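You operate a simulated robot arm through the tools that you are given. There is no shell and no other tool.

The job below is to be done with a simulated two-armed robot. You get a single attempt, and the scene is never put back.

## Task
The purple capacitor is in backwards: turn it round and clamp it again.
Fine: raise the black cross bar to free it; stripe to the white bar, flush; bar down. Where these are worked on the way, their far stop is far enough and under half their travel is too little: black cross bar.
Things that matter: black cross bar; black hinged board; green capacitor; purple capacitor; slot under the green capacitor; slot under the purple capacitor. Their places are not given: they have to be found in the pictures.

It is judged by the outcome, as a careful person would: the job done as asked, and still so three seconds after it is handed in. It fails if anything else is knocked over, pushed out of place, dropped, spilled or broken.

## Robot
Two 7-joint arms with two-finger parallel grippers on one trunk that stands fixed in place. Base frame: the origin is at the foot of the trunk, x ahead of it, y to its left, z up. Lengths are in mm, angles in degrees, forces in N, time in s.
The left shoulder is at [20, 113, 1172], the right one opposite. With the tool pointing down near the work surface each hand reaches from about 220 to 600 mm from the base axis, measured 20 degrees to its own side. Payload 1.57 kg a hand.
The tool frame of a hand sits at the grasp point between the pads (the TCP): z along the fingers, y along the line on which they close. The tips reach 30 mm beyond it. Largest opening 80 mm; finger width 17, thickness 12; the body of the gripper, 40 by 82 mm, starts 80 mm behind the TCP.
Orientation is that of the tool frame in the base frame, as a unit quaternion [x, y, z, w]. With the fingers straight down and closing along the base's y, the tool's x points along the base's -x, its y along +y and its z along -z.

## Interface
- The arms move only by the tool nudge_tool. It takes "left_plan", "right_plan" or both (then of equal length, played together; a hand with none holds still); each is a list of rows, each a list of 7 numbers: the turn, a rotation vector about the tool's x, y, z in degrees, then the shift along the tool's x, y, z in mm, then the closure in counts, from 0 (fully open) to 255 (shut). In form: [[wx, wy, wz, x, y, z, gripper], ...]. A call has 1 to 20 rows; each row shifts and turns the commanded pose from where the row before left it, along the tool's axes as they then stand. Each row takes 0.2 s and may step no farther than 50 mm and 8.6 degrees from the row before; otherwise, or with a gripper value out of range, the whole call is refused. A pose out of reach is approached as far as the arm can. The call stops where the force on the tool passes 40 N (or 10 N more than at its start, if that is more) or the arm is blocked; 0.2 s more then pass. The fingers move at their own pace (about 45 mm/s each) and stop on an object; they squeeze with about 27 N. The grip force told is the motor's: it shows also when the fingers shut on nothing. Time passes only in rows, and 0.2 s behind the last, so rows that do not move let the fingers close. The reply holds the time, the measured pose of the TCP, the force on the tool along the base axes, the opening and the grip force, in the units named above and with some noise, with the torque about the TCP (base axes, N m) and any sound that the robot's microphone picked up.
- Cameras (640 x 400 px; columns grow to the right, rows downward): "scene" is now at [91.8, 70.1, 1305.1]; the picture's right is [0.55, -0.84, 0.00], its down [-0.33, -0.22, -0.92] and it looks along [0.77, 0.50, -0.40] (base axes); focal length 316 px, centre (320, 200). "left" rides on the left gripper at [72, 7, -122] in its tool frame; the picture's right is [-0.09, 1.00, 0.00], its down [-0.84, -0.08, -0.54] and it looks along [-0.54, -0.05, 0.84] (tool axes); focal length 238 px, centre (320, 200). "right" rides on the right gripper at [72, -7, -122] in its tool frame; the picture's right is [0.09, 1.00, 0.00], its down [-0.84, 0.08, -0.54] and it looks along [-0.54, 0.05, 0.84] (tool axes); focal length 238 px, centre (320, 200).
- get_image(camera): a new picture of that camera. The clock stands still meanwhile.
- raise_lower(by): moves the trunk up (or, below 0, down) by that many mm; the arms and the scene camera ride with it, the base frame stays. It gives what a move gives, with no picture.
- aim_head(pan, tilt): turns the head with the scene camera to pan (to the left, within 80 degrees either way) and tilt (down, from -29 to 69), counted from straight ahead of the robot. It gives what a move gives.
- pixel_to_xyz(camera, pixels): there is no depth. For up to 12 entries [column, row, z] of the newest picture of that camera ("zoom" is the newest enlarged one), the place [x, y] in the base frame at which the ray of that pixel passes the height z, good to about 2 mm, but the place of the scene camera against the robot may be out by one fixed shift of up to 25 mm in any direction. The clock stands still meanwhile.
- close_up(camera, box): a new picture of the part [left, top, right, bottom] of that camera's present view, enlarged. The clock stands still meanwhile.
- close_job(): hands the job in; it is judged then, once.

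Unless the task says otherwise, let go and move clear before handing in.

The tools are called after "Request:" as name(argument=value, ...) on one line, values as JSON. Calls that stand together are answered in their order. nudge_tool: Moves the arms, as the interface text tells. Its arguments: {"type":"object","properties":{"left_plan":{"type":"array","items":{"type":"array","items":{"type":"number"}}},"right_plan":{"type":"array","items":{"type":"array","items":{"type":"number"}}}},"required":[]} The other tools are called the same way: raise_lower (by) moves the trunk up or down; aim_head (pan, tilt) turns the head that bears the scene camera; get_image (camera) takes a picture; pixel_to_xyz (camera, pixels) gives the place at which the rays of pixels pass given heights; close_up (camera, box) takes an enlarged picture of a part of a camera's view; close_job () hands the job in.

At the start:

```text
time_s: 0.0
left_tcp_pos: [326.0, 326.0, 1157.0]
left_tool_rot: [0.0, 1.0, 0.0, 0.0]
left_contact_force: [-0.3, 0.2, 0.5]
left_torque: [0.0, -0.01, -0.01]
left_grip_width: 80.0
left_grasp_force: 0.0
right_tcp_pos: [396.8, 59.6, 1128.4]
right_tool_rot: [0.0, 1.0, -0.001, -0.001]
right_contact_force: [0.6, 0.1, -0.4]
right_torque: [-0.02, -0.01, -0.02]
right_grip_width: 80.1
right_grasp_force: 0.0
trunk travel left (down, up): [-225.0, 345.0]
head pan, tilt (commanded): [33.1, 23.5]
```

scene: 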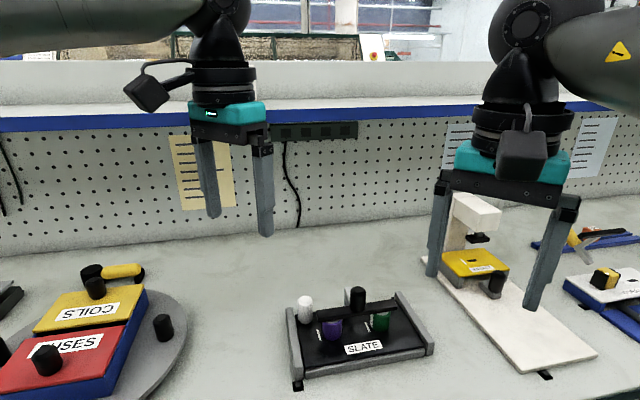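
right: 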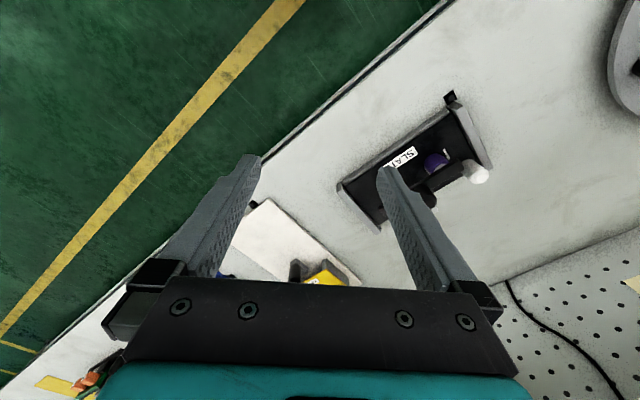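
left: 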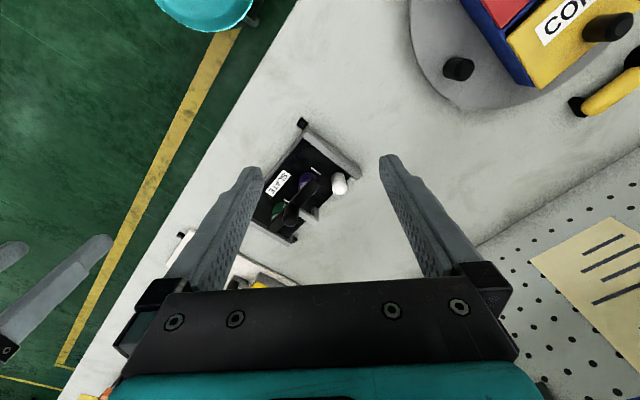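

The scene picture shows the SLATE board around (360,330), with a purple capacitor near (331,328), a green one near (380,322), and a white post near (305,308). I'll zoom in for details.

Request:
close_up(camera="scene", box=[270, 270, 450, 400])

Request:
close_up(camera="left", box=[240, 110, 380, 250])

Request:
close_up(camera="right", box=[330, 80, 510, 240])

```text
3.08 times, centred on (360, 335) of scene
```

zoom: 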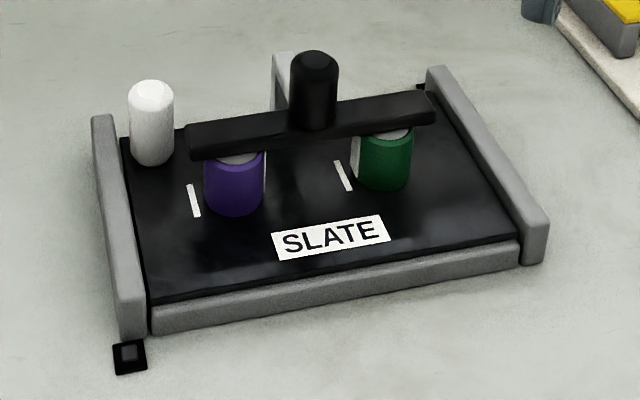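

```text
2.86 times, centred on (310, 180) of left
```

zoom: 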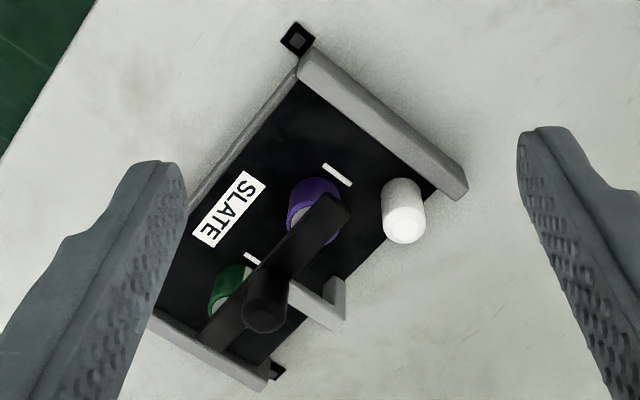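

```text
2.50 times, centred on (420, 160) of right
```

zoom: 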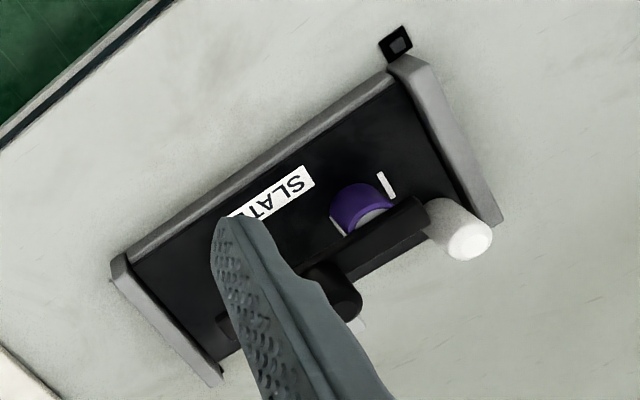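

The board has the purple capacitor's stripe facing the green one, away from its white bar. I'll triangulate the table height and board location using both wrist cameras: the small black square at left (302,124) and right (451,98), plus other features.

Request:
pixel_to_xyz(camera="left", pixels=[[302, 124, 850], [302, 124, 950], [361.7, 173.8, 850], [361.7, 173.8, 950], [339.5, 188, 850], [339.5, 188, 950]])

Request:
pixel_to_xyz(camera="right", pixels=[[451, 98, 850], [451, 98, 950], [492, 169.6, 850], [492, 169.6, 950], [480, 176, 850], [480, 176, 950]])

Request:
pixel_to_xyz(camera="scene", pixels=[[298, 386, 850], [298, 386, 950], [305, 300, 850], [305, 300, 950]])

```text
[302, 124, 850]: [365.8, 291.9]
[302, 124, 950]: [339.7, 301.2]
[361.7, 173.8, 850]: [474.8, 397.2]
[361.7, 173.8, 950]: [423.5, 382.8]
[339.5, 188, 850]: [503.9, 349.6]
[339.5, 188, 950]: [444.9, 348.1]
```

```text
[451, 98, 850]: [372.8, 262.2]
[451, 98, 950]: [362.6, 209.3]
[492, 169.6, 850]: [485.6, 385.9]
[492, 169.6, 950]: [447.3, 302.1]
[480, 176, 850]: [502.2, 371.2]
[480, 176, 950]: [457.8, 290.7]
```

```text
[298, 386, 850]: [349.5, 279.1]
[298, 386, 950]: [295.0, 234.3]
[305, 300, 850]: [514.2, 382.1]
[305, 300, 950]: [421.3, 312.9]
```

The table is at about z≈800 and the board lies around x 380–500, y 200–350; the scene camera seems shifted about 14 mm in y. I'll query rays for the knob, bar ends, capacitors, and board corners in left and scene pictures.

Request:
pixel_to_xyz(camera="left", pixels=[[290.8, 220.2, 800], [290.8, 220.2, 900], [320, 181, 800], [320, 181, 900], [283.5, 240, 800], [283.5, 240, 900], [418, 200, 800], [361.7, 173.8, 830], [330, 177, 830], [314.5, 171, 820]])

Request:
pixel_to_xyz(camera="scene", pixels=[[358.4, 289.5, 800], [358.4, 289.5, 900], [336, 339, 820], [336, 325, 850], [385, 331, 820], [385, 312, 850], [323, 335, 820], [372, 327, 820], [318, 311, 850], [397, 300, 850]])

```text
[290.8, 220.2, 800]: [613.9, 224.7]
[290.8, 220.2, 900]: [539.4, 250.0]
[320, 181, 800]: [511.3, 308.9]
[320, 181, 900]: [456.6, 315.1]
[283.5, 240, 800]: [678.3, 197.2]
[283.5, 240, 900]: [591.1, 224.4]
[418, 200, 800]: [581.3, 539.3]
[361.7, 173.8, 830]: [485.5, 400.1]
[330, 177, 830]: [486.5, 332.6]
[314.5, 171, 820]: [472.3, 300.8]
```

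```text
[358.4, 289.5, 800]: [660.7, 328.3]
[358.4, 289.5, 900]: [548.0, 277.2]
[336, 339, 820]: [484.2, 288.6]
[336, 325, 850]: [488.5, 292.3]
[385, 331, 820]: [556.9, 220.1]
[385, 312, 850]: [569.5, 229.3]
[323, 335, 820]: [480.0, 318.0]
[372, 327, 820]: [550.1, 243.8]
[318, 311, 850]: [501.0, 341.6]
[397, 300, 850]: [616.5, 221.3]
```

The knob top triangulates to about (528,254,917) and the board's left rail runs along (0.69,0.73). I'll move the right hand aside and yaw the left hand about 47° so that it lines up with the board.

Request:
nudge_tool(left_plan=[[0, 0, -7.8, 0, 0, 0, 0], [0, 0, -7.8, 0, 0, 0, 0], [0, 0, -7.8, 0, 0, 0, 0], [0, 0, -7.8, 0, 0, 0, 0], [0, 0, -7.8, 0, 0, 0, 0], [0, 0, -7.8, 0, 0, 0, 0]], right_plan=[[0, 0, 0, 8, -40, -4, 0], [0, 0, 0, 8, -40, -4, 0], [0, 0, 0, 8, -40, -4, 0], [0, 0, 0, 8, -40, -4, 0], [0, 0, 0, 8, -40, -4, 0], [0, 0, 0, 0, 0, 0, 0]])

```text
time_s: 1.4
left_tcp_pos: [327.2, 325.6, 1157.7]
left_tool_rot: [-0.398, 0.917, 0.0, 0.001]
left_contact_force: [-0.3, 0.0, 0.0]
left_torque: [0.02, 0.01, 0.0]
left_grip_width: 80.0
left_grasp_force: 0.0
right_tcp_pos: [357.3, -142.8, 1150.2]
right_tool_rot: [0.0, 1.0, 0.0, -0.001]
right_contact_force: [1.0, -0.4, 0.1]
right_torque: [-0.01, 0.0, 0.0]
right_grip_width: 79.9
right_grasp_force: 0.0
trunk travel left (down, up): [-225.0, 345.0]
head pan, tilt (commanded): [33.1, 23.5]
```

The left hand is now aligned with the board (tool −x points to the board's back). I'll move it to about (410,190,1010) to look closely.

Request:
nudge_tool(left_plan=[[0, 0, 0, 8.5, -30.7, 29.4, 0], [0, 0, 0, 8.5, -30.7, 29.4, 0], [0, 0, 0, 8.5, -30.7, 29.4, 0], [0, 0, 0, 8.5, -30.7, 29.4, 0], [0, 0, 0, 8.5, -30.7, 29.4, 0]])

Request:
get_image(camera="left")

Request:
get_image(camera="scene")

```text
time_s: 2.6
left_tcp_pos: [409.9, 189.5, 1010.1]
left_tool_rot: [-0.397, 0.918, -0.001, 0.0]
left_contact_force: [-0.2, 0.3, 0.5]
left_torque: [-0.01, 0.02, -0.03]
left_grip_width: 80.0
left_grasp_force: 0.1
right_tcp_pos: [357.4, -143.5, 1148.6]
right_tool_rot: [-0.001, 1.0, -0.001, 0.0]
right_contact_force: [-0.4, -0.2, -0.4]
right_torque: [0.02, 0.0, 0.01]
right_grip_width: 80.1
right_grasp_force: 0.0
trunk travel left (down, up): [-225.0, 345.0]
head pan, tilt (commanded): [33.1, 23.5]
```

```text
taken
```

left: 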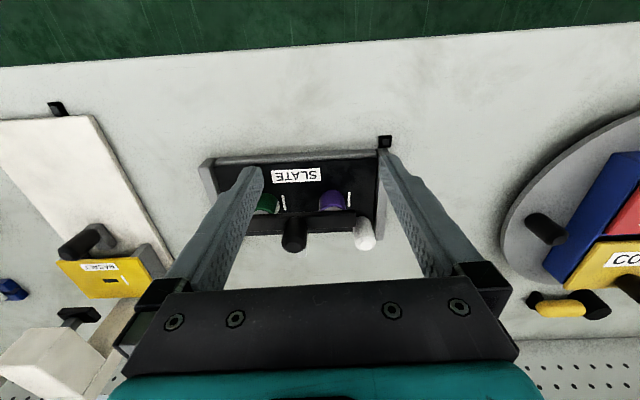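

```text
taken
```

scene: 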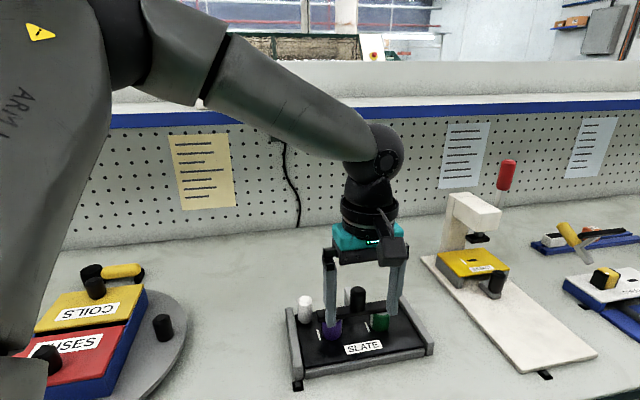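

The board is seen upright-reversed in the left view near (300,205). Zooming in on it.

Request:
close_up(camera="left", box=[195, 130, 405, 262])

```text
3.03 times, centred on (300, 196) of left
```

zoom: 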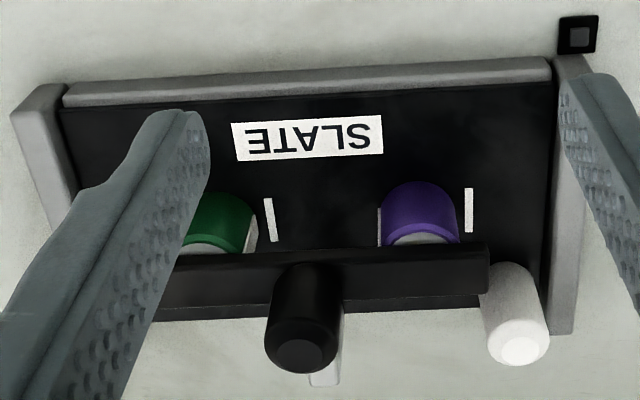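

The left view shows the bar covering the rear half of both capacitors, with the knob in the middle and a gray post behind it. Before a side view, I'll check where the neighbouring turntable and parts are.

Request:
pixel_to_xyz(camera="left", pixels=[[503, 225, 810], [545, 230, 850], [530, 300, 840], [575, 150, 900], [385, 141, 802], [200, 163, 830], [380, 240, 830], [365, 240, 870], [294, 243, 917], [355, 218, 880]])

Request:
pixel_to_xyz(camera="scene", pixels=[[188, 330, 810], [163, 320, 850], [95, 282, 900], [120, 265, 900], [155, 290, 880]])

```text
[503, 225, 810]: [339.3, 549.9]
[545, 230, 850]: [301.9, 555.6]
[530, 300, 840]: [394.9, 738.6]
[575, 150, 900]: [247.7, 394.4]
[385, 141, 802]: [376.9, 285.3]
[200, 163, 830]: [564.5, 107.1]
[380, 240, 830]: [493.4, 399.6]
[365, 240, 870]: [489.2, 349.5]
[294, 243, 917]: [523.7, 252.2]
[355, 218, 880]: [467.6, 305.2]
```

```text
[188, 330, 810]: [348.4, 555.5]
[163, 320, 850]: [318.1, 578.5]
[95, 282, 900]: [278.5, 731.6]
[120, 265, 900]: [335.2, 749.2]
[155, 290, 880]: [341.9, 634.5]
```

The turntable edge is at about (340,550), so there's space for a side view. I'll swing the left hand to the board's left side, tilted, to see how the cross bar is guided.

Request:
nudge_tool(left_plan=[[0, 0, 0, -30, 25, 0, 0], [0, 0, 0, -30, 25, 0, 0], [0, 0, 0, -30, 25, 0, 0], [0, 0, 0, -30, 25, 0, 0], [0, 0, 7.9, 0, 0, 0, 0], [0, 0, 7.9, 0, 0, 0, 0], [0, 0, 7.9, 0, 0, 0, 0], [0, 0, 7.9, 0, 0, 0, 0], [0, 0, 7.9, 0, 0, 0, 0], [0, 0, 7.9, 0, 0, 0, 0], [0, 0, 7.9, 0, 0, 0, 0], [0, 0, 7.9, 0, 0, 0, 0], [0, 0, 7.9, 0, 0, 0, 0], [0, 0, 7.9, 0, 0, 0, 0], [0, 0, 7.9, 0, 0, 0, 0], [0, 0, 0, 0, 0, 30, 0], [0, 0, 0, 0, 0, 30, 0], [0, -8.3, 0, 0, 0, 0, 0], [0, -8.3, 0, 0, 0, 0, 0], [0, -8.3, 0, 0, 0, 0, 0]])

Request:
get_image(camera="left")

Request:
get_image(camera="scene")

```text
time_s: 6.8
left_tcp_pos: [418.1, 345.3, 951.0]
left_tool_rot: [0.335, 0.917, -0.074, 0.205]
left_contact_force: [-0.1, 0.7, -0.4]
left_torque: [-0.03, 0.01, -0.03]
left_grip_width: 80.1
left_grasp_force: 0.0
right_tcp_pos: [357.6, -142.1, 1149.3]
right_tool_rot: [0.0, 1.0, -0.001, -0.001]
right_contact_force: [0.0, 0.1, 1.0]
right_torque: [-0.01, 0.02, 0.02]
right_grip_width: 80.1
right_grasp_force: 0.0
trunk travel left (down, up): [-225.0, 345.0]
head pan, tilt (commanded): [33.1, 23.5]
```

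```text
taken
```

left: 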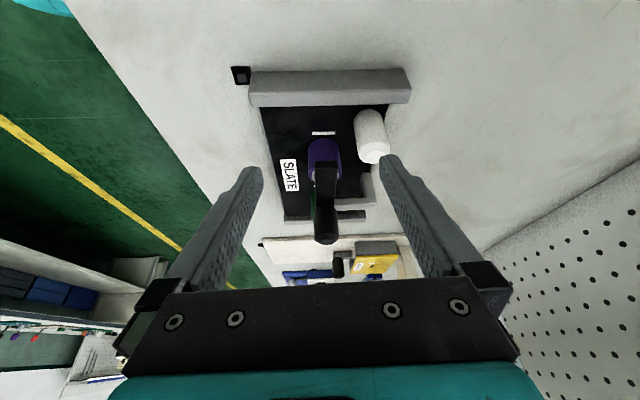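

```text
taken
```

scene: 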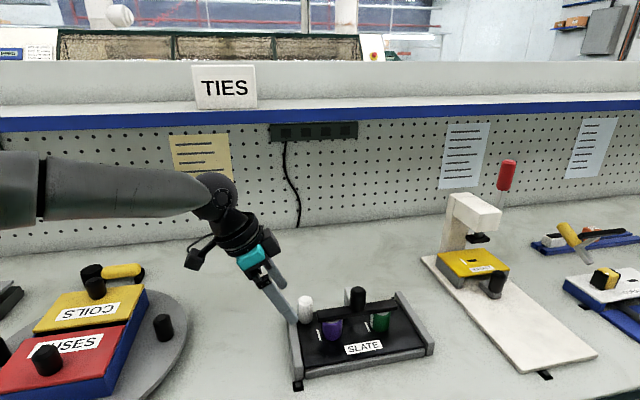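

The camera images are inverted (top = near the robot). I'll enlarge the board in this side view.

Request:
close_up(camera="left", box=[230, 60, 420, 260])

Request:
close_up(camera="scene", box=[285, 280, 445, 395])

```text
2.00 times, centred on (325, 160) of left
```

zoom: 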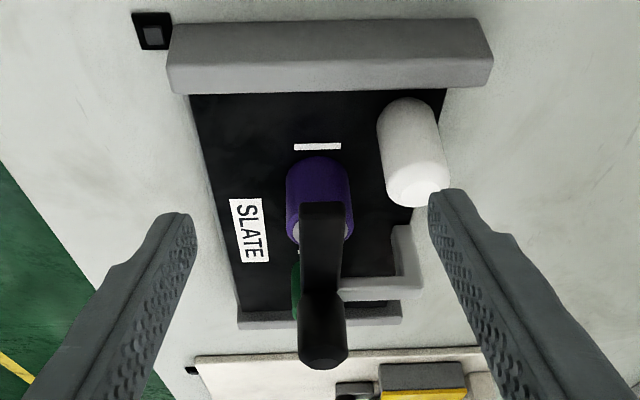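

```text
3.48 times, centred on (365, 338) of scene
```

zoom: 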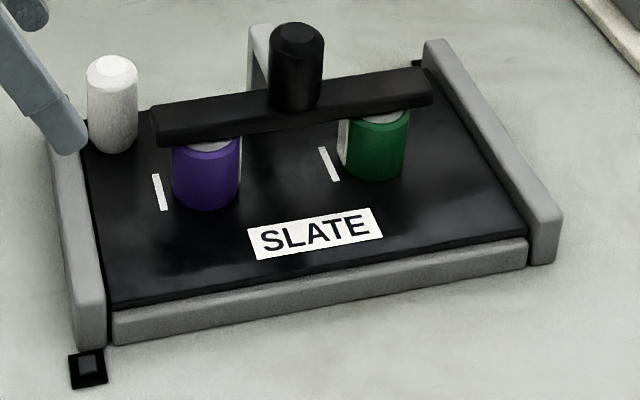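

The side view shows a gray post behind the board with an arm reaching the bar's centre. I'll zoom tightly on that bracket.

Request:
close_up(camera="left", box=[300, 150, 380, 250])

Request:
close_up(camera="scene", box=[320, 280, 400, 330])

```text
4.00 times, centred on (340, 200) of left
```

zoom: 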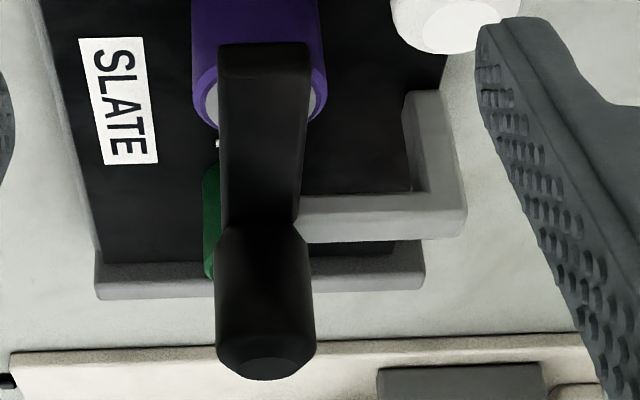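

```text
8.00 times, centred on (360, 305) of scene
```

zoom: 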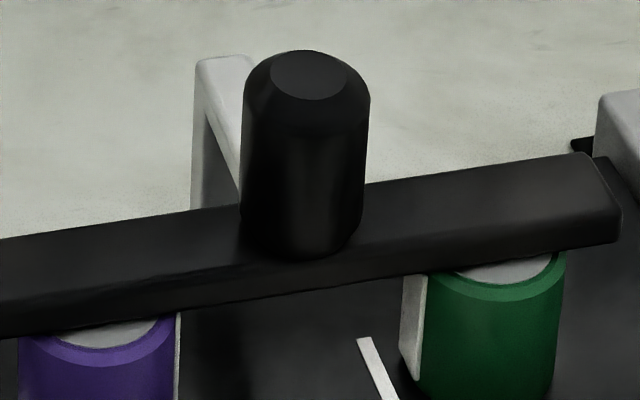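

The arm from the gray post meets the bar near its top, at the knob. I'll get coordinates of the knob and bar in this view.

Request:
pixel_to_xyz(camera="left", pixels=[[326.3, 241.3, 910], [326.3, 241.3, 920], [326.3, 164, 870], [326.3, 164, 890], [361, 217, 870], [361, 217, 890], [323, 133, 820], [372, 157, 880], [311, 181, 850], [338, 181, 850]])

Request:
pixel_to_xyz(camera="scene", pixels=[[358.5, 289.3, 910], [358.5, 289.3, 920], [318.5, 316, 870], [318.5, 316, 880], [396, 303, 870], [396, 303, 880], [355, 311, 880], [346, 287.5, 880], [346, 287.5, 890]])

```text
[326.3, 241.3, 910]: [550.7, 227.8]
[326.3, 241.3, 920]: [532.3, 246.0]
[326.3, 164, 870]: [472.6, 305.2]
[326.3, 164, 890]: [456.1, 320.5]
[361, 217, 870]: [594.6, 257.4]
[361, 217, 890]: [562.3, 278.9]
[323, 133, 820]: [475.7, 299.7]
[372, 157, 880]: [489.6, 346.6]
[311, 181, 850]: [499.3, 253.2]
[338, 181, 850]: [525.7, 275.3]
```

```text
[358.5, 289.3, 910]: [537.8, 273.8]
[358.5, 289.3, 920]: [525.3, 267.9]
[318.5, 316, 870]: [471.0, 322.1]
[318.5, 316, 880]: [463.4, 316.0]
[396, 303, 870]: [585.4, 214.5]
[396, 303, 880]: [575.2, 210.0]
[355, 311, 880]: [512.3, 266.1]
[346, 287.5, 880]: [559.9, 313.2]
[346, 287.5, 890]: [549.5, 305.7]
```

Triangulation gives the knob centre at about (526,252) with top z≈920, bar top z≈872, bar running from (470,307) to (583,200). I'll bring the left hand back to vertical, aligned with the bar, above the knob.

Request:
nudge_tool(left_plan=[[0, 8.3, 0, 0, 0, 0, 0], [0, 8.3, 0, 0, 0, 0, 0], [0, 8.3, 0, 0, 0, 0, 0], [0, 0, 0, 0, 0, -30, 0], [0, 0, 0, 0, 0, -30, 0], [0, 0, -7.9, 0, 0, 0, 0], [0, 0, -7.9, 0, 0, 0, 0], [0, 0, -7.9, 0, 0, 0, 0], [0, 0, -7.9, 0, 0, 0, 0], [0, 0, -7.9, 0, 0, 0, 0], [0, 0, -7.9, 0, 0, 0, 0], [0, 0, -7.9, 0, 0, 0, 0], [0, 0, -7.9, 0, 0, 0, 0], [0, 0, -7.9, 0, 0, 0, 0], [0, 0, -7.9, 0, 0, 0, 0], [0, 0, -7.9, 0, 0, 0, 0], [0, 0, 0, -2, -47.4, 0, 0], [0, 0, 0, -2, -47.4, 0, 0], [0, 0, 0, -2, -47.4, 0, 0]])

Request:
get_image(camera="left")

Request:
close_up(camera="scene", box=[270, 230, 450, 390])

```text
time_s: 10.8
left_tcp_pos: [521.6, 253.5, 1010.6]
left_tool_rot: [-0.398, 0.917, 0.0, 0.001]
left_contact_force: [-0.1, 0.6, 0.6]
left_torque: [-0.03, 0.0, -0.03]
left_grip_width: 79.8
left_grasp_force: 0.0
left hand out of reach, approached as far as the arm can: row 19
right_tcp_pos: [357.6, -141.1, 1148.4]
right_tool_rot: [-0.001, 1.0, -0.001, -0.001]
right_contact_force: [-0.2, 0.6, -0.3]
right_torque: [0.0, -0.01, -0.03]
right_grip_width: 80.0
right_grasp_force: 0.0
trunk travel left (down, up): [-225.0, 345.0]
head pan, tilt (commanded): [33.1, 23.5]
```

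```text
taken
```

left: 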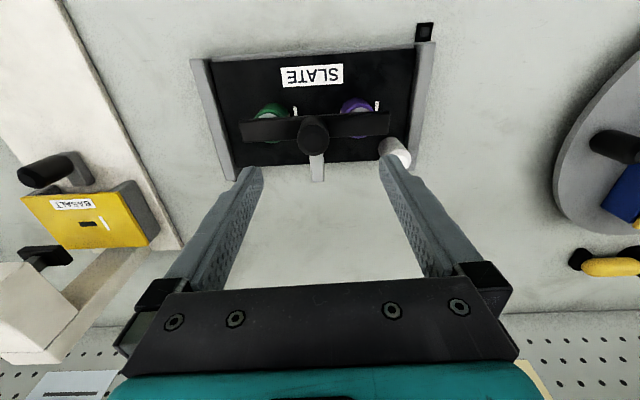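

```text
2.50 times, centred on (360, 310) of scene
```

zoom: 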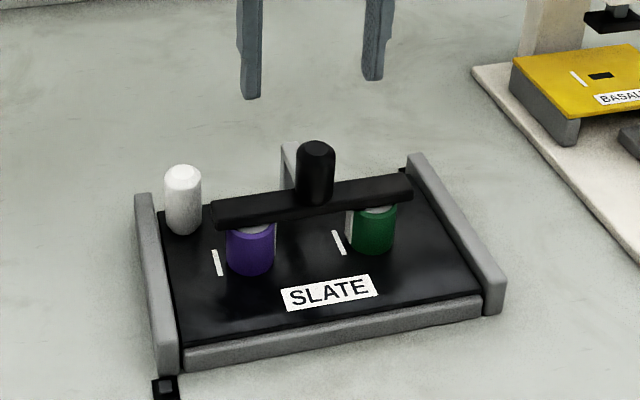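

Reach is at its limit here with a vertical tool (it stopped at 521.6,253.5), so I'll need to tilt the tool forward. First, a zoom to refine the knob and capacitor positions from this overhead view.

Request:
close_up(camera="left", box=[180, 20, 450, 190])

```text
2.35 times, centred on (315, 105) of left
```

zoom: 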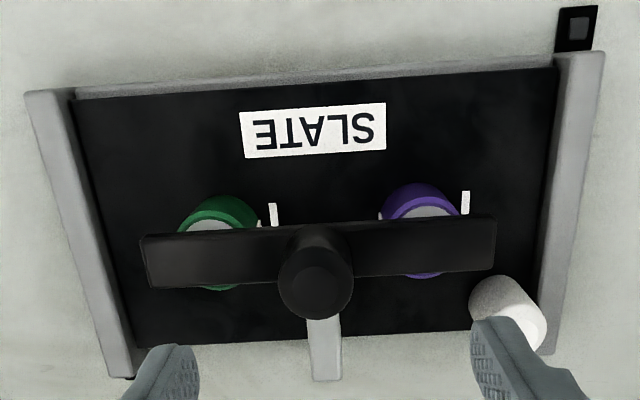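

Querying zoom pixels for knob (318,292), bar corners, purple/green caps, and white bars.

Request:
pixel_to_xyz(camera="zoom", pixels=[[318, 292, 920], [140, 237, 872], [496, 219, 872], [495, 270, 872], [148, 290, 872], [465, 203, 820], [273, 214, 820], [420, 212, 855], [212, 225, 855], [327, 350, 880], [327, 378, 880], [508, 325, 877]])

Request:
pixel_to_xyz(camera="zoom", pixels=[[557, 68, 820], [75, 100, 820], [530, 330, 820], [138, 347, 820], [605, 55, 835], [25, 93, 835], [418, 183, 840], [426, 279, 840], [380, 215, 845], [462, 212, 845]])

```text
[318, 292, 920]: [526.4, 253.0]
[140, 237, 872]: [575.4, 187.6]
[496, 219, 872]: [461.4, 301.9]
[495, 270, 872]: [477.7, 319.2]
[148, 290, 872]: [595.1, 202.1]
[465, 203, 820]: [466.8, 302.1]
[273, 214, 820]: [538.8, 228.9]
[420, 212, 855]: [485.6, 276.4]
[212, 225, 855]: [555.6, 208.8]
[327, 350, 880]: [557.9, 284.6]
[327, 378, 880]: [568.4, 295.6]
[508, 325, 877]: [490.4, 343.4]
```

```text
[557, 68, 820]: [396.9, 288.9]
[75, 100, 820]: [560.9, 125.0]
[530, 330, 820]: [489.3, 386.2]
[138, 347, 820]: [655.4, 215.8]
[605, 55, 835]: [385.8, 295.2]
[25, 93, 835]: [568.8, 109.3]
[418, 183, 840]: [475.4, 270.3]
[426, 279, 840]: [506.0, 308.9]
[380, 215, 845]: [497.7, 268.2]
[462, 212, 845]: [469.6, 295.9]
```

The bar lies at −45° (centre ≈(527,253)), purple centre ≈(491,289), green ≈(563,217). I'll tilt the tool 15° forward (about its closing axis) and correct yaw to 45° exactly, then read the pose.

Request:
nudge_tool(left_plan=[[0, 0, 1.9, 0, 0, 0, 0], [0, -7.5, 0, 0, 0, 0, 0], [0, -7.5, 0, 0, 0, 0, 0], [0, 0, 0, 0, 0, 0, 0]])

```text
time_s: 11.8
left_tcp_pos: [521.4, 254.6, 1010.3]
left_tool_rot: [-0.379, 0.916, 0.048, 0.12]
left_contact_force: [0.0, -0.2, -0.4]
left_torque: [-0.03, -0.04, 0.05]
left_grip_width: 80.1
left_grasp_force: 0.1
right_tcp_pos: [356.3, -142.3, 1149.2]
right_tool_rot: [0.001, 1.0, 0.0, 0.0]
right_contact_force: [0.3, 0.1, 0.8]
right_torque: [-0.01, 0.01, 0.02]
right_grip_width: 79.9
right_grasp_force: 0.1
trunk travel left (down, up): [-225.0, 345.0]
head pan, tilt (commanded): [33.1, 23.5]
```

The tilt works. I'll go down to z≈940 above the knob first, then check.

Request:
nudge_tool(left_plan=[[0, 0, 0, 7.9, -2.4, 34.3, 0], [0, 0, 0, 7.9, -2.4, 34.3, 0], [0, 0, 0, 0, 0, 0, 0]])

Request:
get_image(camera="left")

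Request:
close_up(camera="scene", box=[270, 230, 450, 390])

```text
time_s: 12.6
left_tcp_pos: [524.8, 255.3, 942.8]
left_tool_rot: [-0.379, 0.916, 0.049, 0.121]
left_contact_force: [0.7, -0.3, -0.4]
left_torque: [-0.01, -0.01, -0.01]
left_grip_width: 79.9
left_grasp_force: 0.0
left hand out of reach, approached as far as the arm can: row 2
right_tcp_pos: [357.5, -143.3, 1149.0]
right_tool_rot: [-0.001, 1.0, 0.0, 0.0]
right_contact_force: [0.0, -0.1, 0.6]
right_torque: [0.02, -0.04, -0.03]
right_grip_width: 79.8
right_grasp_force: 0.1
trunk travel left (down, up): [-225.0, 345.0]
head pan, tilt (commanded): [33.1, 23.5]
```

```text
taken
```

left: 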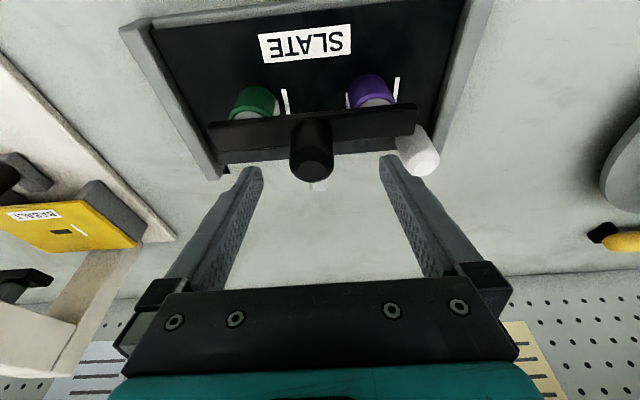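

```text
2.50 times, centred on (360, 310) of scene
```

zoom: 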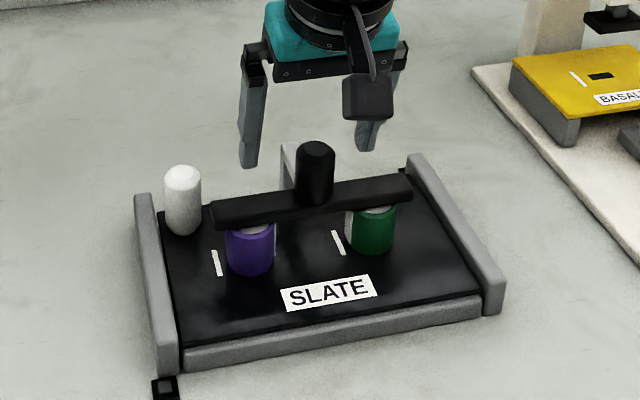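

The lower I go, the shorter the reach, so lowering the trunk will help. First I'll raise both hands so nothing gets hit when the trunk goes down.

Request:
nudge_tool(left_plan=[[0, 0, 0, 2.8, 0, -47.4, 0], [0, 0, 0, 2.8, 0, -47.4, 0], [0, 0, 0, 2.8, 0, -47.4, 0], [0, 0, 0, 2.8, 0, -47.4, 0]], right_plan=[[0, 0, 0, 0, 0, -37, 0], [0, 0, 0, 0, 0, -37, 0], [0, 0, 0, 0, 0, -37, 0], [0, 0, 0, 0, 0, -37, 0]])

Request:
pixel_to_xyz(camera="scene", pixels=[[595, 355, 800], [430, 262, 800], [570, 280, 820], [495, 285, 870], [475, 205, 960], [507, 165, 960]])

```text
time_s: 13.6
left_tcp_pos: [480.4, 213.3, 1124.4]
left_tool_rot: [-0.379, 0.916, 0.05, 0.121]
left_contact_force: [0.2, 0.2, -0.1]
left_torque: [0.03, -0.01, -0.03]
left_grip_width: 79.8
left_grasp_force: 0.1
right_tcp_pos: [356.1, -141.5, 1295.3]
right_tool_rot: [0.0, 1.0, 0.0, 0.0]
right_contact_force: [-1.0, 0.4, 0.4]
right_torque: [0.0, 0.02, -0.02]
right_grip_width: 80.3
right_grasp_force: 0.2
trunk travel left (down, up): [-225.0, 345.0]
head pan, tilt (commanded): [33.1, 23.5]
```

```text
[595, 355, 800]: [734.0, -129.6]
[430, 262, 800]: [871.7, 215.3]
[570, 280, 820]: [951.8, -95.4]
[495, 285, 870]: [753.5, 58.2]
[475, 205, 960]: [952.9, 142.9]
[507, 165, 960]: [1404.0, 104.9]
```

Other fixtures are far away (x>700). Lowering the trunk by 150 mm puts the left hand at z≈974, still above everything.

Request:
raise_lower(by=-150)

Request:
close_up(camera="scene", box=[270, 150, 450, 330])

Request:
get_image(camera="scene")

```text
time_s: 15.3
left_tcp_pos: [482.5, 214.4, 973.3]
left_tool_rot: [-0.378, 0.916, 0.05, 0.121]
left_contact_force: [0.0, 1.3, 0.6]
left_torque: [0.0, -0.02, 0.0]
left_grip_width: 80.1
left_grasp_force: 0.1
right_tcp_pos: [355.8, -141.2, 1145.0]
right_tool_rot: [0.001, 1.0, 0.0, 0.0]
right_contact_force: [0.7, -0.6, 0.5]
right_torque: [0.0, 0.01, 0.0]
right_grip_width: 80.0
right_grasp_force: 0.0
trunk travel left (down, up): [-75.0, 495.0]
head pan, tilt (commanded): [33.1, 23.5]
```

```text
2.22 times, centred on (360, 240) of scene
```

zoom: 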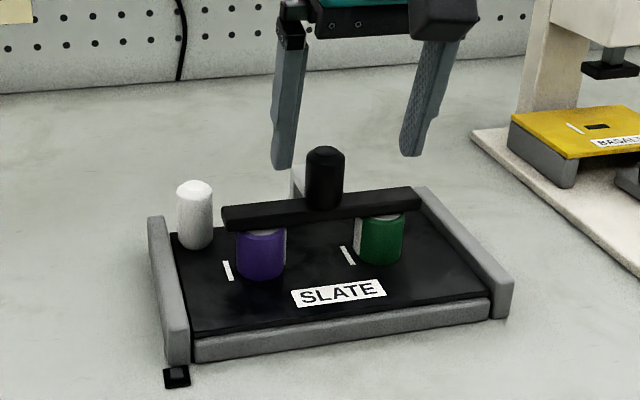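

```text
taken
```

scene: 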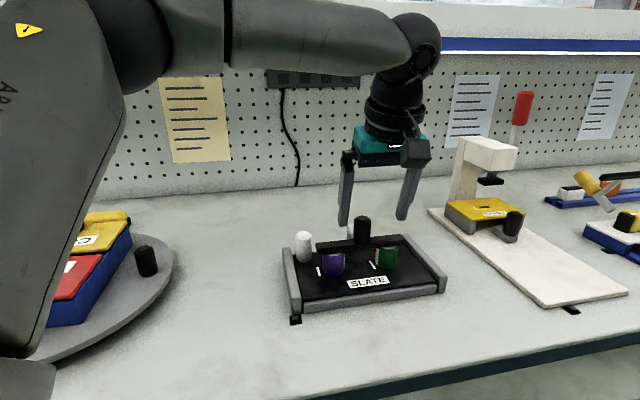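

The view is now better and the hand is clear. Moving horizontally over the knob and part of the way down.

Request:
nudge_tool(left_plan=[[0, 0, 0, -28.25, -1.95, 7.6, 0], [0, 0, 0, -28.25, -1.95, 7.6, 0], [0, 0, 0, 5.5, 0, 20.4, 0], [0, 0, 0, 0, 0, 0, 0]])

Request:
close_up(camera="left", box=[180, 20, 450, 200])

Request:
close_up(camera="scene", box=[270, 170, 450, 330])

```text
time_s: 16.4
left_tcp_pos: [525.0, 249.8, 953.0]
left_tool_rot: [-0.379, 0.916, 0.05, 0.121]
left_contact_force: [-0.2, 0.4, -0.7]
left_torque: [0.02, -0.01, 0.01]
left_grip_width: 80.0
left_grasp_force: 0.1
right_tcp_pos: [357.5, -141.1, 1145.1]
right_tool_rot: [0.0, 1.0, -0.001, 0.001]
right_contact_force: [0.3, 0.1, 0.0]
right_torque: [0.01, -0.01, 0.0]
right_grip_width: 79.8
right_grasp_force: 0.0
trunk travel left (down, up): [-75.0, 495.0]
head pan, tilt (commanded): [33.1, 23.5]
```

```text
2.22 times, centred on (315, 110) of left
```

zoom: 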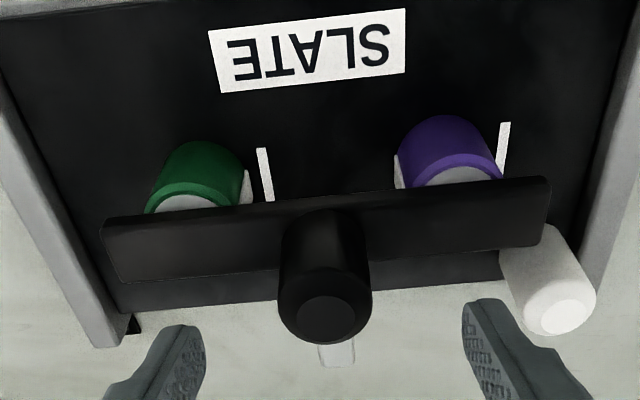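

```text
2.50 times, centred on (360, 250) of scene
```

zoom: 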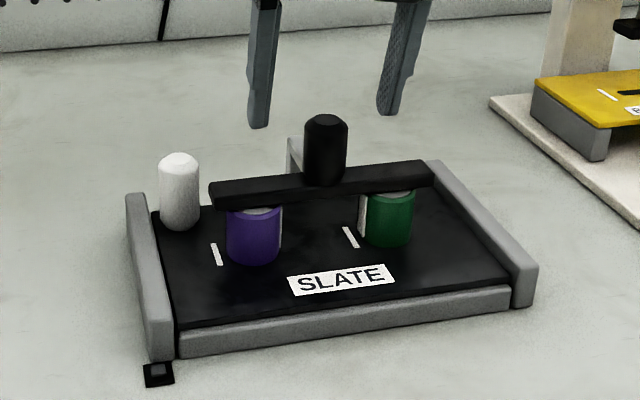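

The fingers straddle the knob in x; I'll verify the knob's top centre (325,317 in the zoom).

Request:
close_up(camera="left", box=[180, 20, 450, 200])

Request:
pixel_to_xyz(camera="zoom", pixels=[[325, 317, 918], [325, 317, 922], [100, 228, 872], [551, 178, 872], [545, 245, 872], [118, 282, 872], [446, 175, 855], [190, 203, 855], [505, 150, 820], [265, 175, 820]])

```text
2.22 times, centred on (315, 110) of left
```

zoom: 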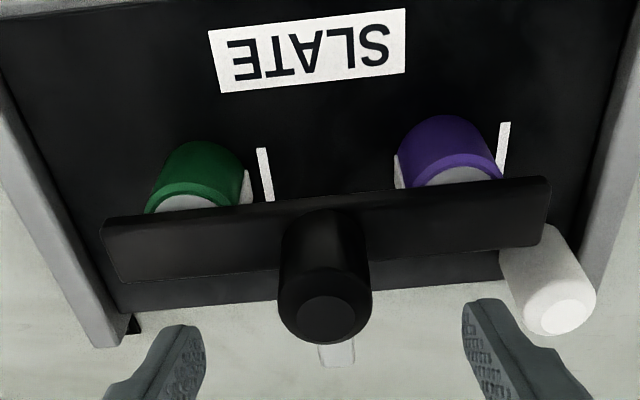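

```text
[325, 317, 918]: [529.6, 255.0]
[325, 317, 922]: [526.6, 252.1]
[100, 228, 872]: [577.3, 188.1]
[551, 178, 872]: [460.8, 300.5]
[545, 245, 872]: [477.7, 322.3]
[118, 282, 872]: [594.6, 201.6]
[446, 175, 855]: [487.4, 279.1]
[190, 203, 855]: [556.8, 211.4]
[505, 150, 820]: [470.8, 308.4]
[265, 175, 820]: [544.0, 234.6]
```

Knob axis ≈(527.5,253). Lowering to z≈910 and closing on the knob.

Request:
nudge_tool(left_plan=[[0, 0, 0, 2.4, 0.2, 14.2, 0], [0, 0, 0, 2.4, 0.2, 14.2, 0], [0, 0, 0, 2.5, 0.1, 14.2, 0], [0, 0, 0, 0, 0, 0, 0]])

Request:
close_up(camera="left", box=[180, 20, 450, 200])

Request:
close_up(camera="scene", box=[270, 170, 450, 330])

```text
time_s: 17.4
left_tcp_pos: [528.1, 254.4, 909.9]
left_tool_rot: [-0.379, 0.916, 0.05, 0.122]
left_contact_force: [-1.8, 1.3, 9.7]
left_torque: [0.26, 0.33, 0.13]
left_grip_width: 80.1
left_grasp_force: 0.0
right_tcp_pos: [355.6, -141.9, 1145.0]
right_tool_rot: [0.0, 1.0, 0.0, 0.0]
right_contact_force: [-0.3, -1.0, -0.3]
right_torque: [-0.01, -0.02, 0.01]
right_grip_width: 80.2
right_grasp_force: 0.0
trunk travel left (down, up): [-75.0, 495.0]
head pan, tilt (commanded): [33.1, 23.5]
```

```text
2.22 times, centred on (315, 110) of left
```

zoom: 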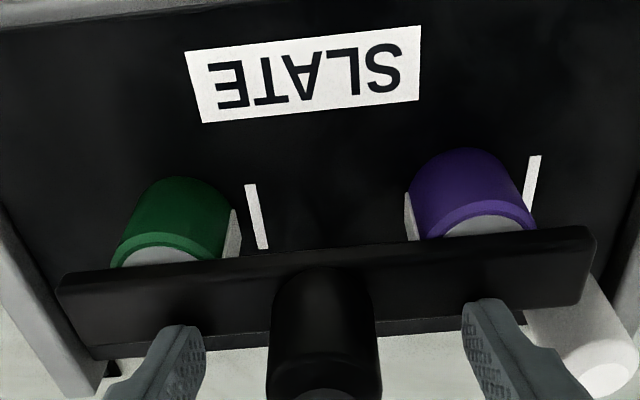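

```text
2.50 times, centred on (360, 250) of scene
```

zoom: 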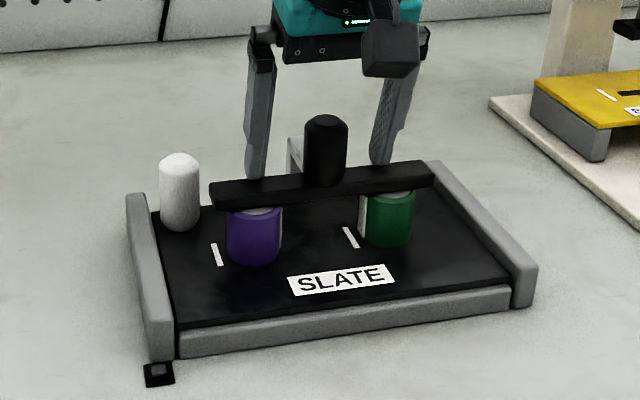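

The force of 9.7 N shows the fingertips just touch the bar top (so bar top is at z≈879). I'll rise 5 mm and then close on the knob.

Request:
nudge_tool(left_plan=[[0, 0, 0, -1.3, 0, -4.8, 0], [0, 0, 0, 0, 0, 0, 0]])

```text
time_s: 17.9
left_tcp_pos: [528.7, 254.1, 914.0]
left_tool_rot: [-0.379, 0.916, 0.05, 0.12]
left_contact_force: [0.1, 0.5, -0.3]
left_torque: [0.01, -0.01, -0.02]
left_grip_width: 80.1
left_grasp_force: 0.0
right_tcp_pos: [356.9, -141.3, 1144.6]
right_tool_rot: [0.0, 1.0, 0.001, 0.0]
right_contact_force: [0.2, -0.1, -0.3]
right_torque: [-0.01, -0.02, -0.01]
right_grip_width: 80.0
right_grasp_force: 0.0
trunk travel left (down, up): [-75.0, 495.0]
head pan, tilt (commanded): [33.1, 23.5]
```

The contact is gone (force ~0). Closing on the knob now.

Request:
nudge_tool(left_plan=[[0, 0, 0, 0, 0, 0, 120], [0, 0, 0, 0, 0, 0, 180], [0, 0, 0, 0, 0, 0, 255], [0, 0, 0, 0, 0, 0, 255], [0, 0, 0, 0, 0, 0, 255]])

Request:
close_up(camera="scene", box=[270, 170, 450, 330])

```text
time_s: 19.1
left_tcp_pos: [528.5, 253.1, 915.2]
left_tool_rot: [-0.377, 0.917, 0.049, 0.122]
left_contact_force: [6.5, -4.5, 0.9]
left_torque: [0.3, 0.28, 0.02]
left_grip_width: 29.4
left_grasp_force: 30.5
right_tcp_pos: [356.4, -142.6, 1145.3]
right_tool_rot: [-0.001, 1.0, 0.001, 0.0]
right_contact_force: [-0.1, 0.1, -0.7]
right_torque: [0.01, 0.02, 0.03]
right_grip_width: 79.8
right_grasp_force: 0.0
trunk travel left (down, up): [-75.0, 495.0]
head pan, tilt (commanded): [33.1, 23.5]
```

```text
2.50 times, centred on (360, 250) of scene
```

zoom: 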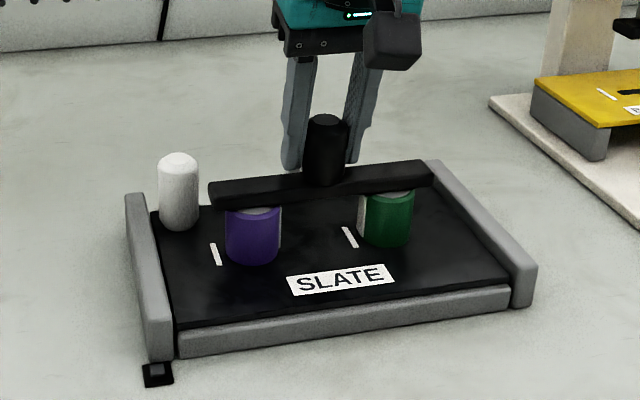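

The knob is held (29.4 mm wide). I'll pull it up 6 mm gently and watch the forces.

Request:
nudge_tool(left_plan=[[0, 0, 0, -0.5, -0.7, -1.9, 255], [0, 0, 0, -0.5, 0, -1.9, 255], [0, 0, 0, -0.5, 0, -1.9, 255], [0, 0, 0, 0, 0, 0, 255]])

Request:
close_up(camera="scene", box=[270, 170, 450, 330])

```text
time_s: 20.1
left_tcp_pos: [529.6, 252.9, 915.8]
left_tool_rot: [-0.378, 0.917, 0.05, 0.116]
left_contact_force: [5.8, -6.2, -20.5]
left_torque: [-1.21, 0.13, -0.18]
left_grip_width: 29.7
left_grasp_force: 38.8
right_tcp_pos: [357.9, -140.1, 1144.7]
right_tool_rot: [0.001, 1.0, 0.0, -0.001]
right_contact_force: [-0.6, 0.6, -0.2]
right_torque: [0.02, -0.01, -0.01]
right_grip_width: 79.9
right_grasp_force: 0.1
trunk travel left (down, up): [-75.0, 495.0]
head pan, tilt (commanded): [33.1, 23.5]
```

```text
2.50 times, centred on (360, 250) of scene
```

zoom: 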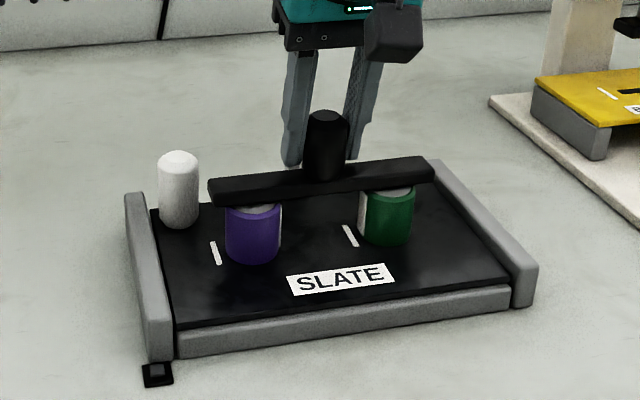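

The bar resisted with about 20 N and the scene suggests the white post and caps rose slightly, i.e. the hinged board itself may be lifting. I'll look closer before continuing.

Request:
close_up(camera="scene", box=[280, 210, 380, 290])

Request:
close_up(camera="scene", box=[360, 210, 460, 290])

```text
5.00 times, centred on (330, 250) of scene
```

zoom: 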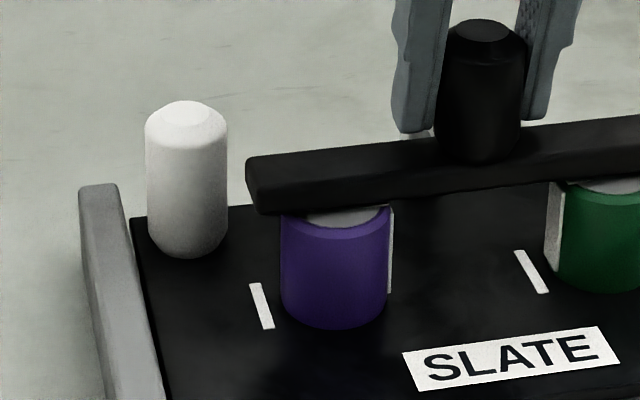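

```text
5.00 times, centred on (410, 250) of scene
```

zoom: 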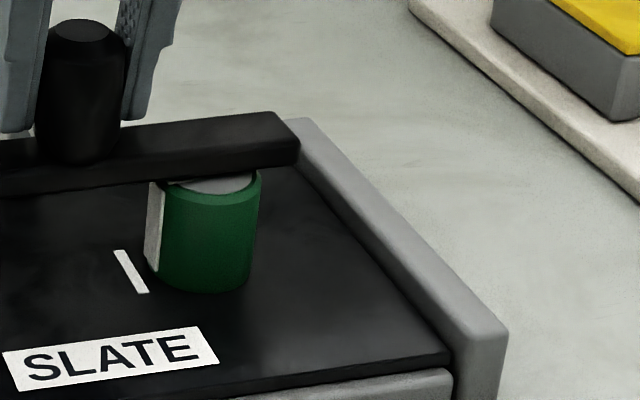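

Now I'll lower back the 6 mm and compare the same views.

Request:
nudge_tool(left_plan=[[0, 0, 0, 0.5, 0, 1.9, 255], [0, 0, 0, 0.5, 0, 1.9, 255], [0, 0, 0, 0.5, 0, 1.9, 255], [0, 0, 0, 0, 0, 0, 255]])

Request:
close_up(camera="scene", box=[280, 210, 380, 290])

Request:
close_up(camera="scene", box=[360, 210, 460, 290])

```text
time_s: 21.1
left_tcp_pos: [529.1, 253.0, 917.7]
left_tool_rot: [-0.378, 0.916, 0.049, 0.124]
left_contact_force: [-0.7, -4.9, 9.3]
left_torque: [0.76, 0.71, -0.18]
left_grip_width: 29.3
left_grasp_force: 38.8
right_tcp_pos: [354.1, -142.0, 1145.0]
right_tool_rot: [-0.001, 1.0, 0.002, -0.001]
right_contact_force: [0.4, 0.0, -0.9]
right_torque: [0.02, 0.01, 0.0]
right_grip_width: 80.0
right_grasp_force: 0.0
trunk travel left (down, up): [-75.0, 495.0]
head pan, tilt (commanded): [33.1, 23.5]
```

```text
5.00 times, centred on (330, 250) of scene
```

zoom: 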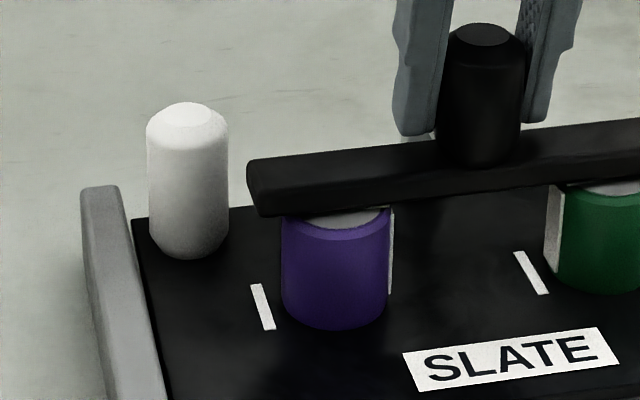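

```text
5.00 times, centred on (410, 250) of scene
```

zoom: 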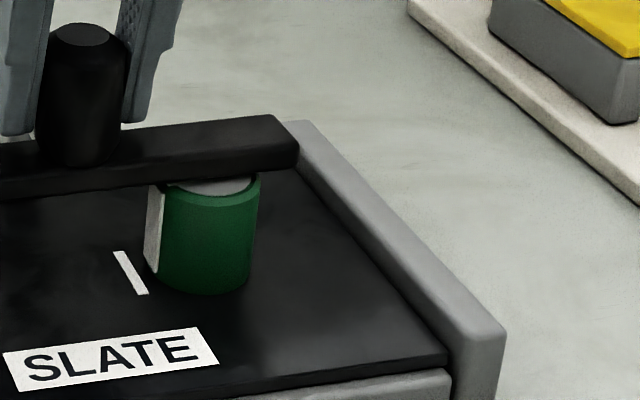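

Comparing pictures, the fingers did not slip: the bar seems to have crept up about 2 mm and stayed there, so it looks like a stiff slider holding itself by friction. I'll pull up another 15 mm in small steps and compare.

Request:
nudge_tool(left_plan=[[0, 0, 0, -0.8, 0, -2.9, 255], [0, 0, 0, -0.8, 0, -2.9, 255], [0, 0, 0, -0.8, 0, -2.9, 255], [0, 0, 0, -0.8, 0, -2.9, 255], [0, 0, 0, 0, 0, 0, 255]])

Request:
close_up(camera="scene", box=[280, 210, 380, 290])

Request:
close_up(camera="scene", box=[360, 210, 460, 290])

```text
time_s: 22.4
left_tcp_pos: [529.9, 253.5, 923.9]
left_tool_rot: [-0.378, 0.917, 0.05, 0.119]
left_contact_force: [4.0, -6.7, -19.7]
left_torque: [-1.19, 0.19, -0.15]
left_grip_width: 29.3
left_grasp_force: 39.2
right_tcp_pos: [358.2, -141.7, 1144.0]
right_tool_rot: [0.0, 1.0, -0.001, -0.001]
right_contact_force: [0.1, 0.5, 0.4]
right_torque: [0.0, -0.03, 0.0]
right_grip_width: 79.9
right_grasp_force: 0.0
trunk travel left (down, up): [-75.0, 495.0]
head pan, tilt (commanded): [33.1, 23.5]
```

```text
5.00 times, centred on (330, 250) of scene
```

zoom: 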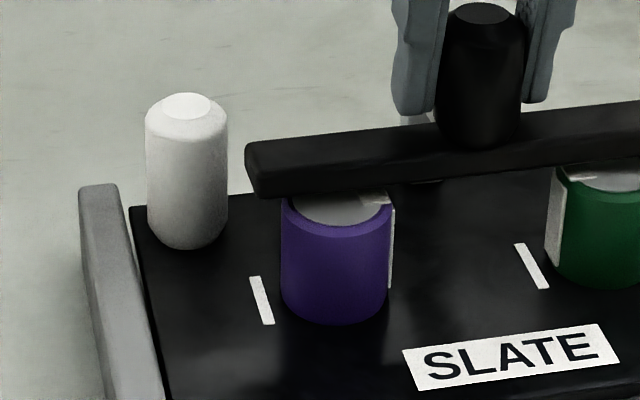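

```text
5.00 times, centred on (410, 250) of scene
```

zoom: 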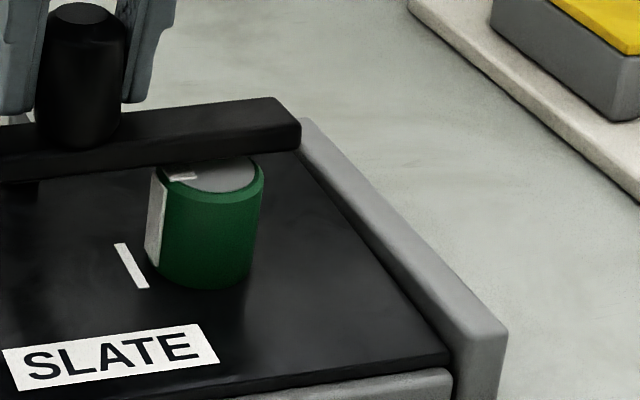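

The bar rose but the white post and the plate's back edge rose too (post top row 102→94), so the board is hinged at its front and lifts with the pull. I'll check the left camera for whether the bar slides or swings.

Request:
close_up(camera="left", box=[180, 20, 450, 200])

Request:
close_up(camera="scene", box=[325, 205, 405, 265])

```text
2.22 times, centred on (315, 110) of left
```

zoom: 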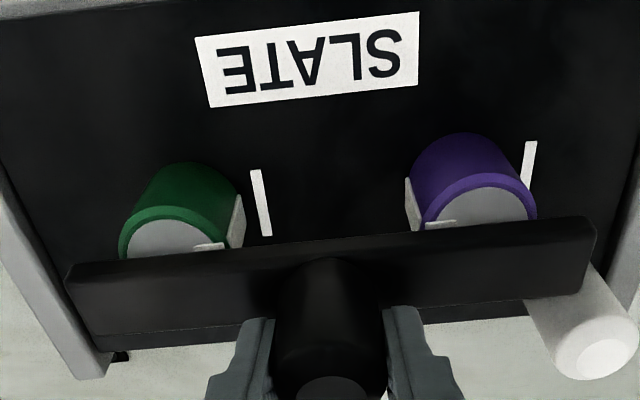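

```text
6.67 times, centred on (365, 235) of scene
```

zoom: 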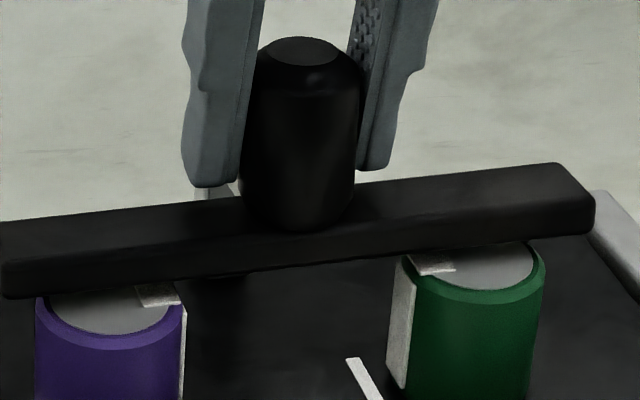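

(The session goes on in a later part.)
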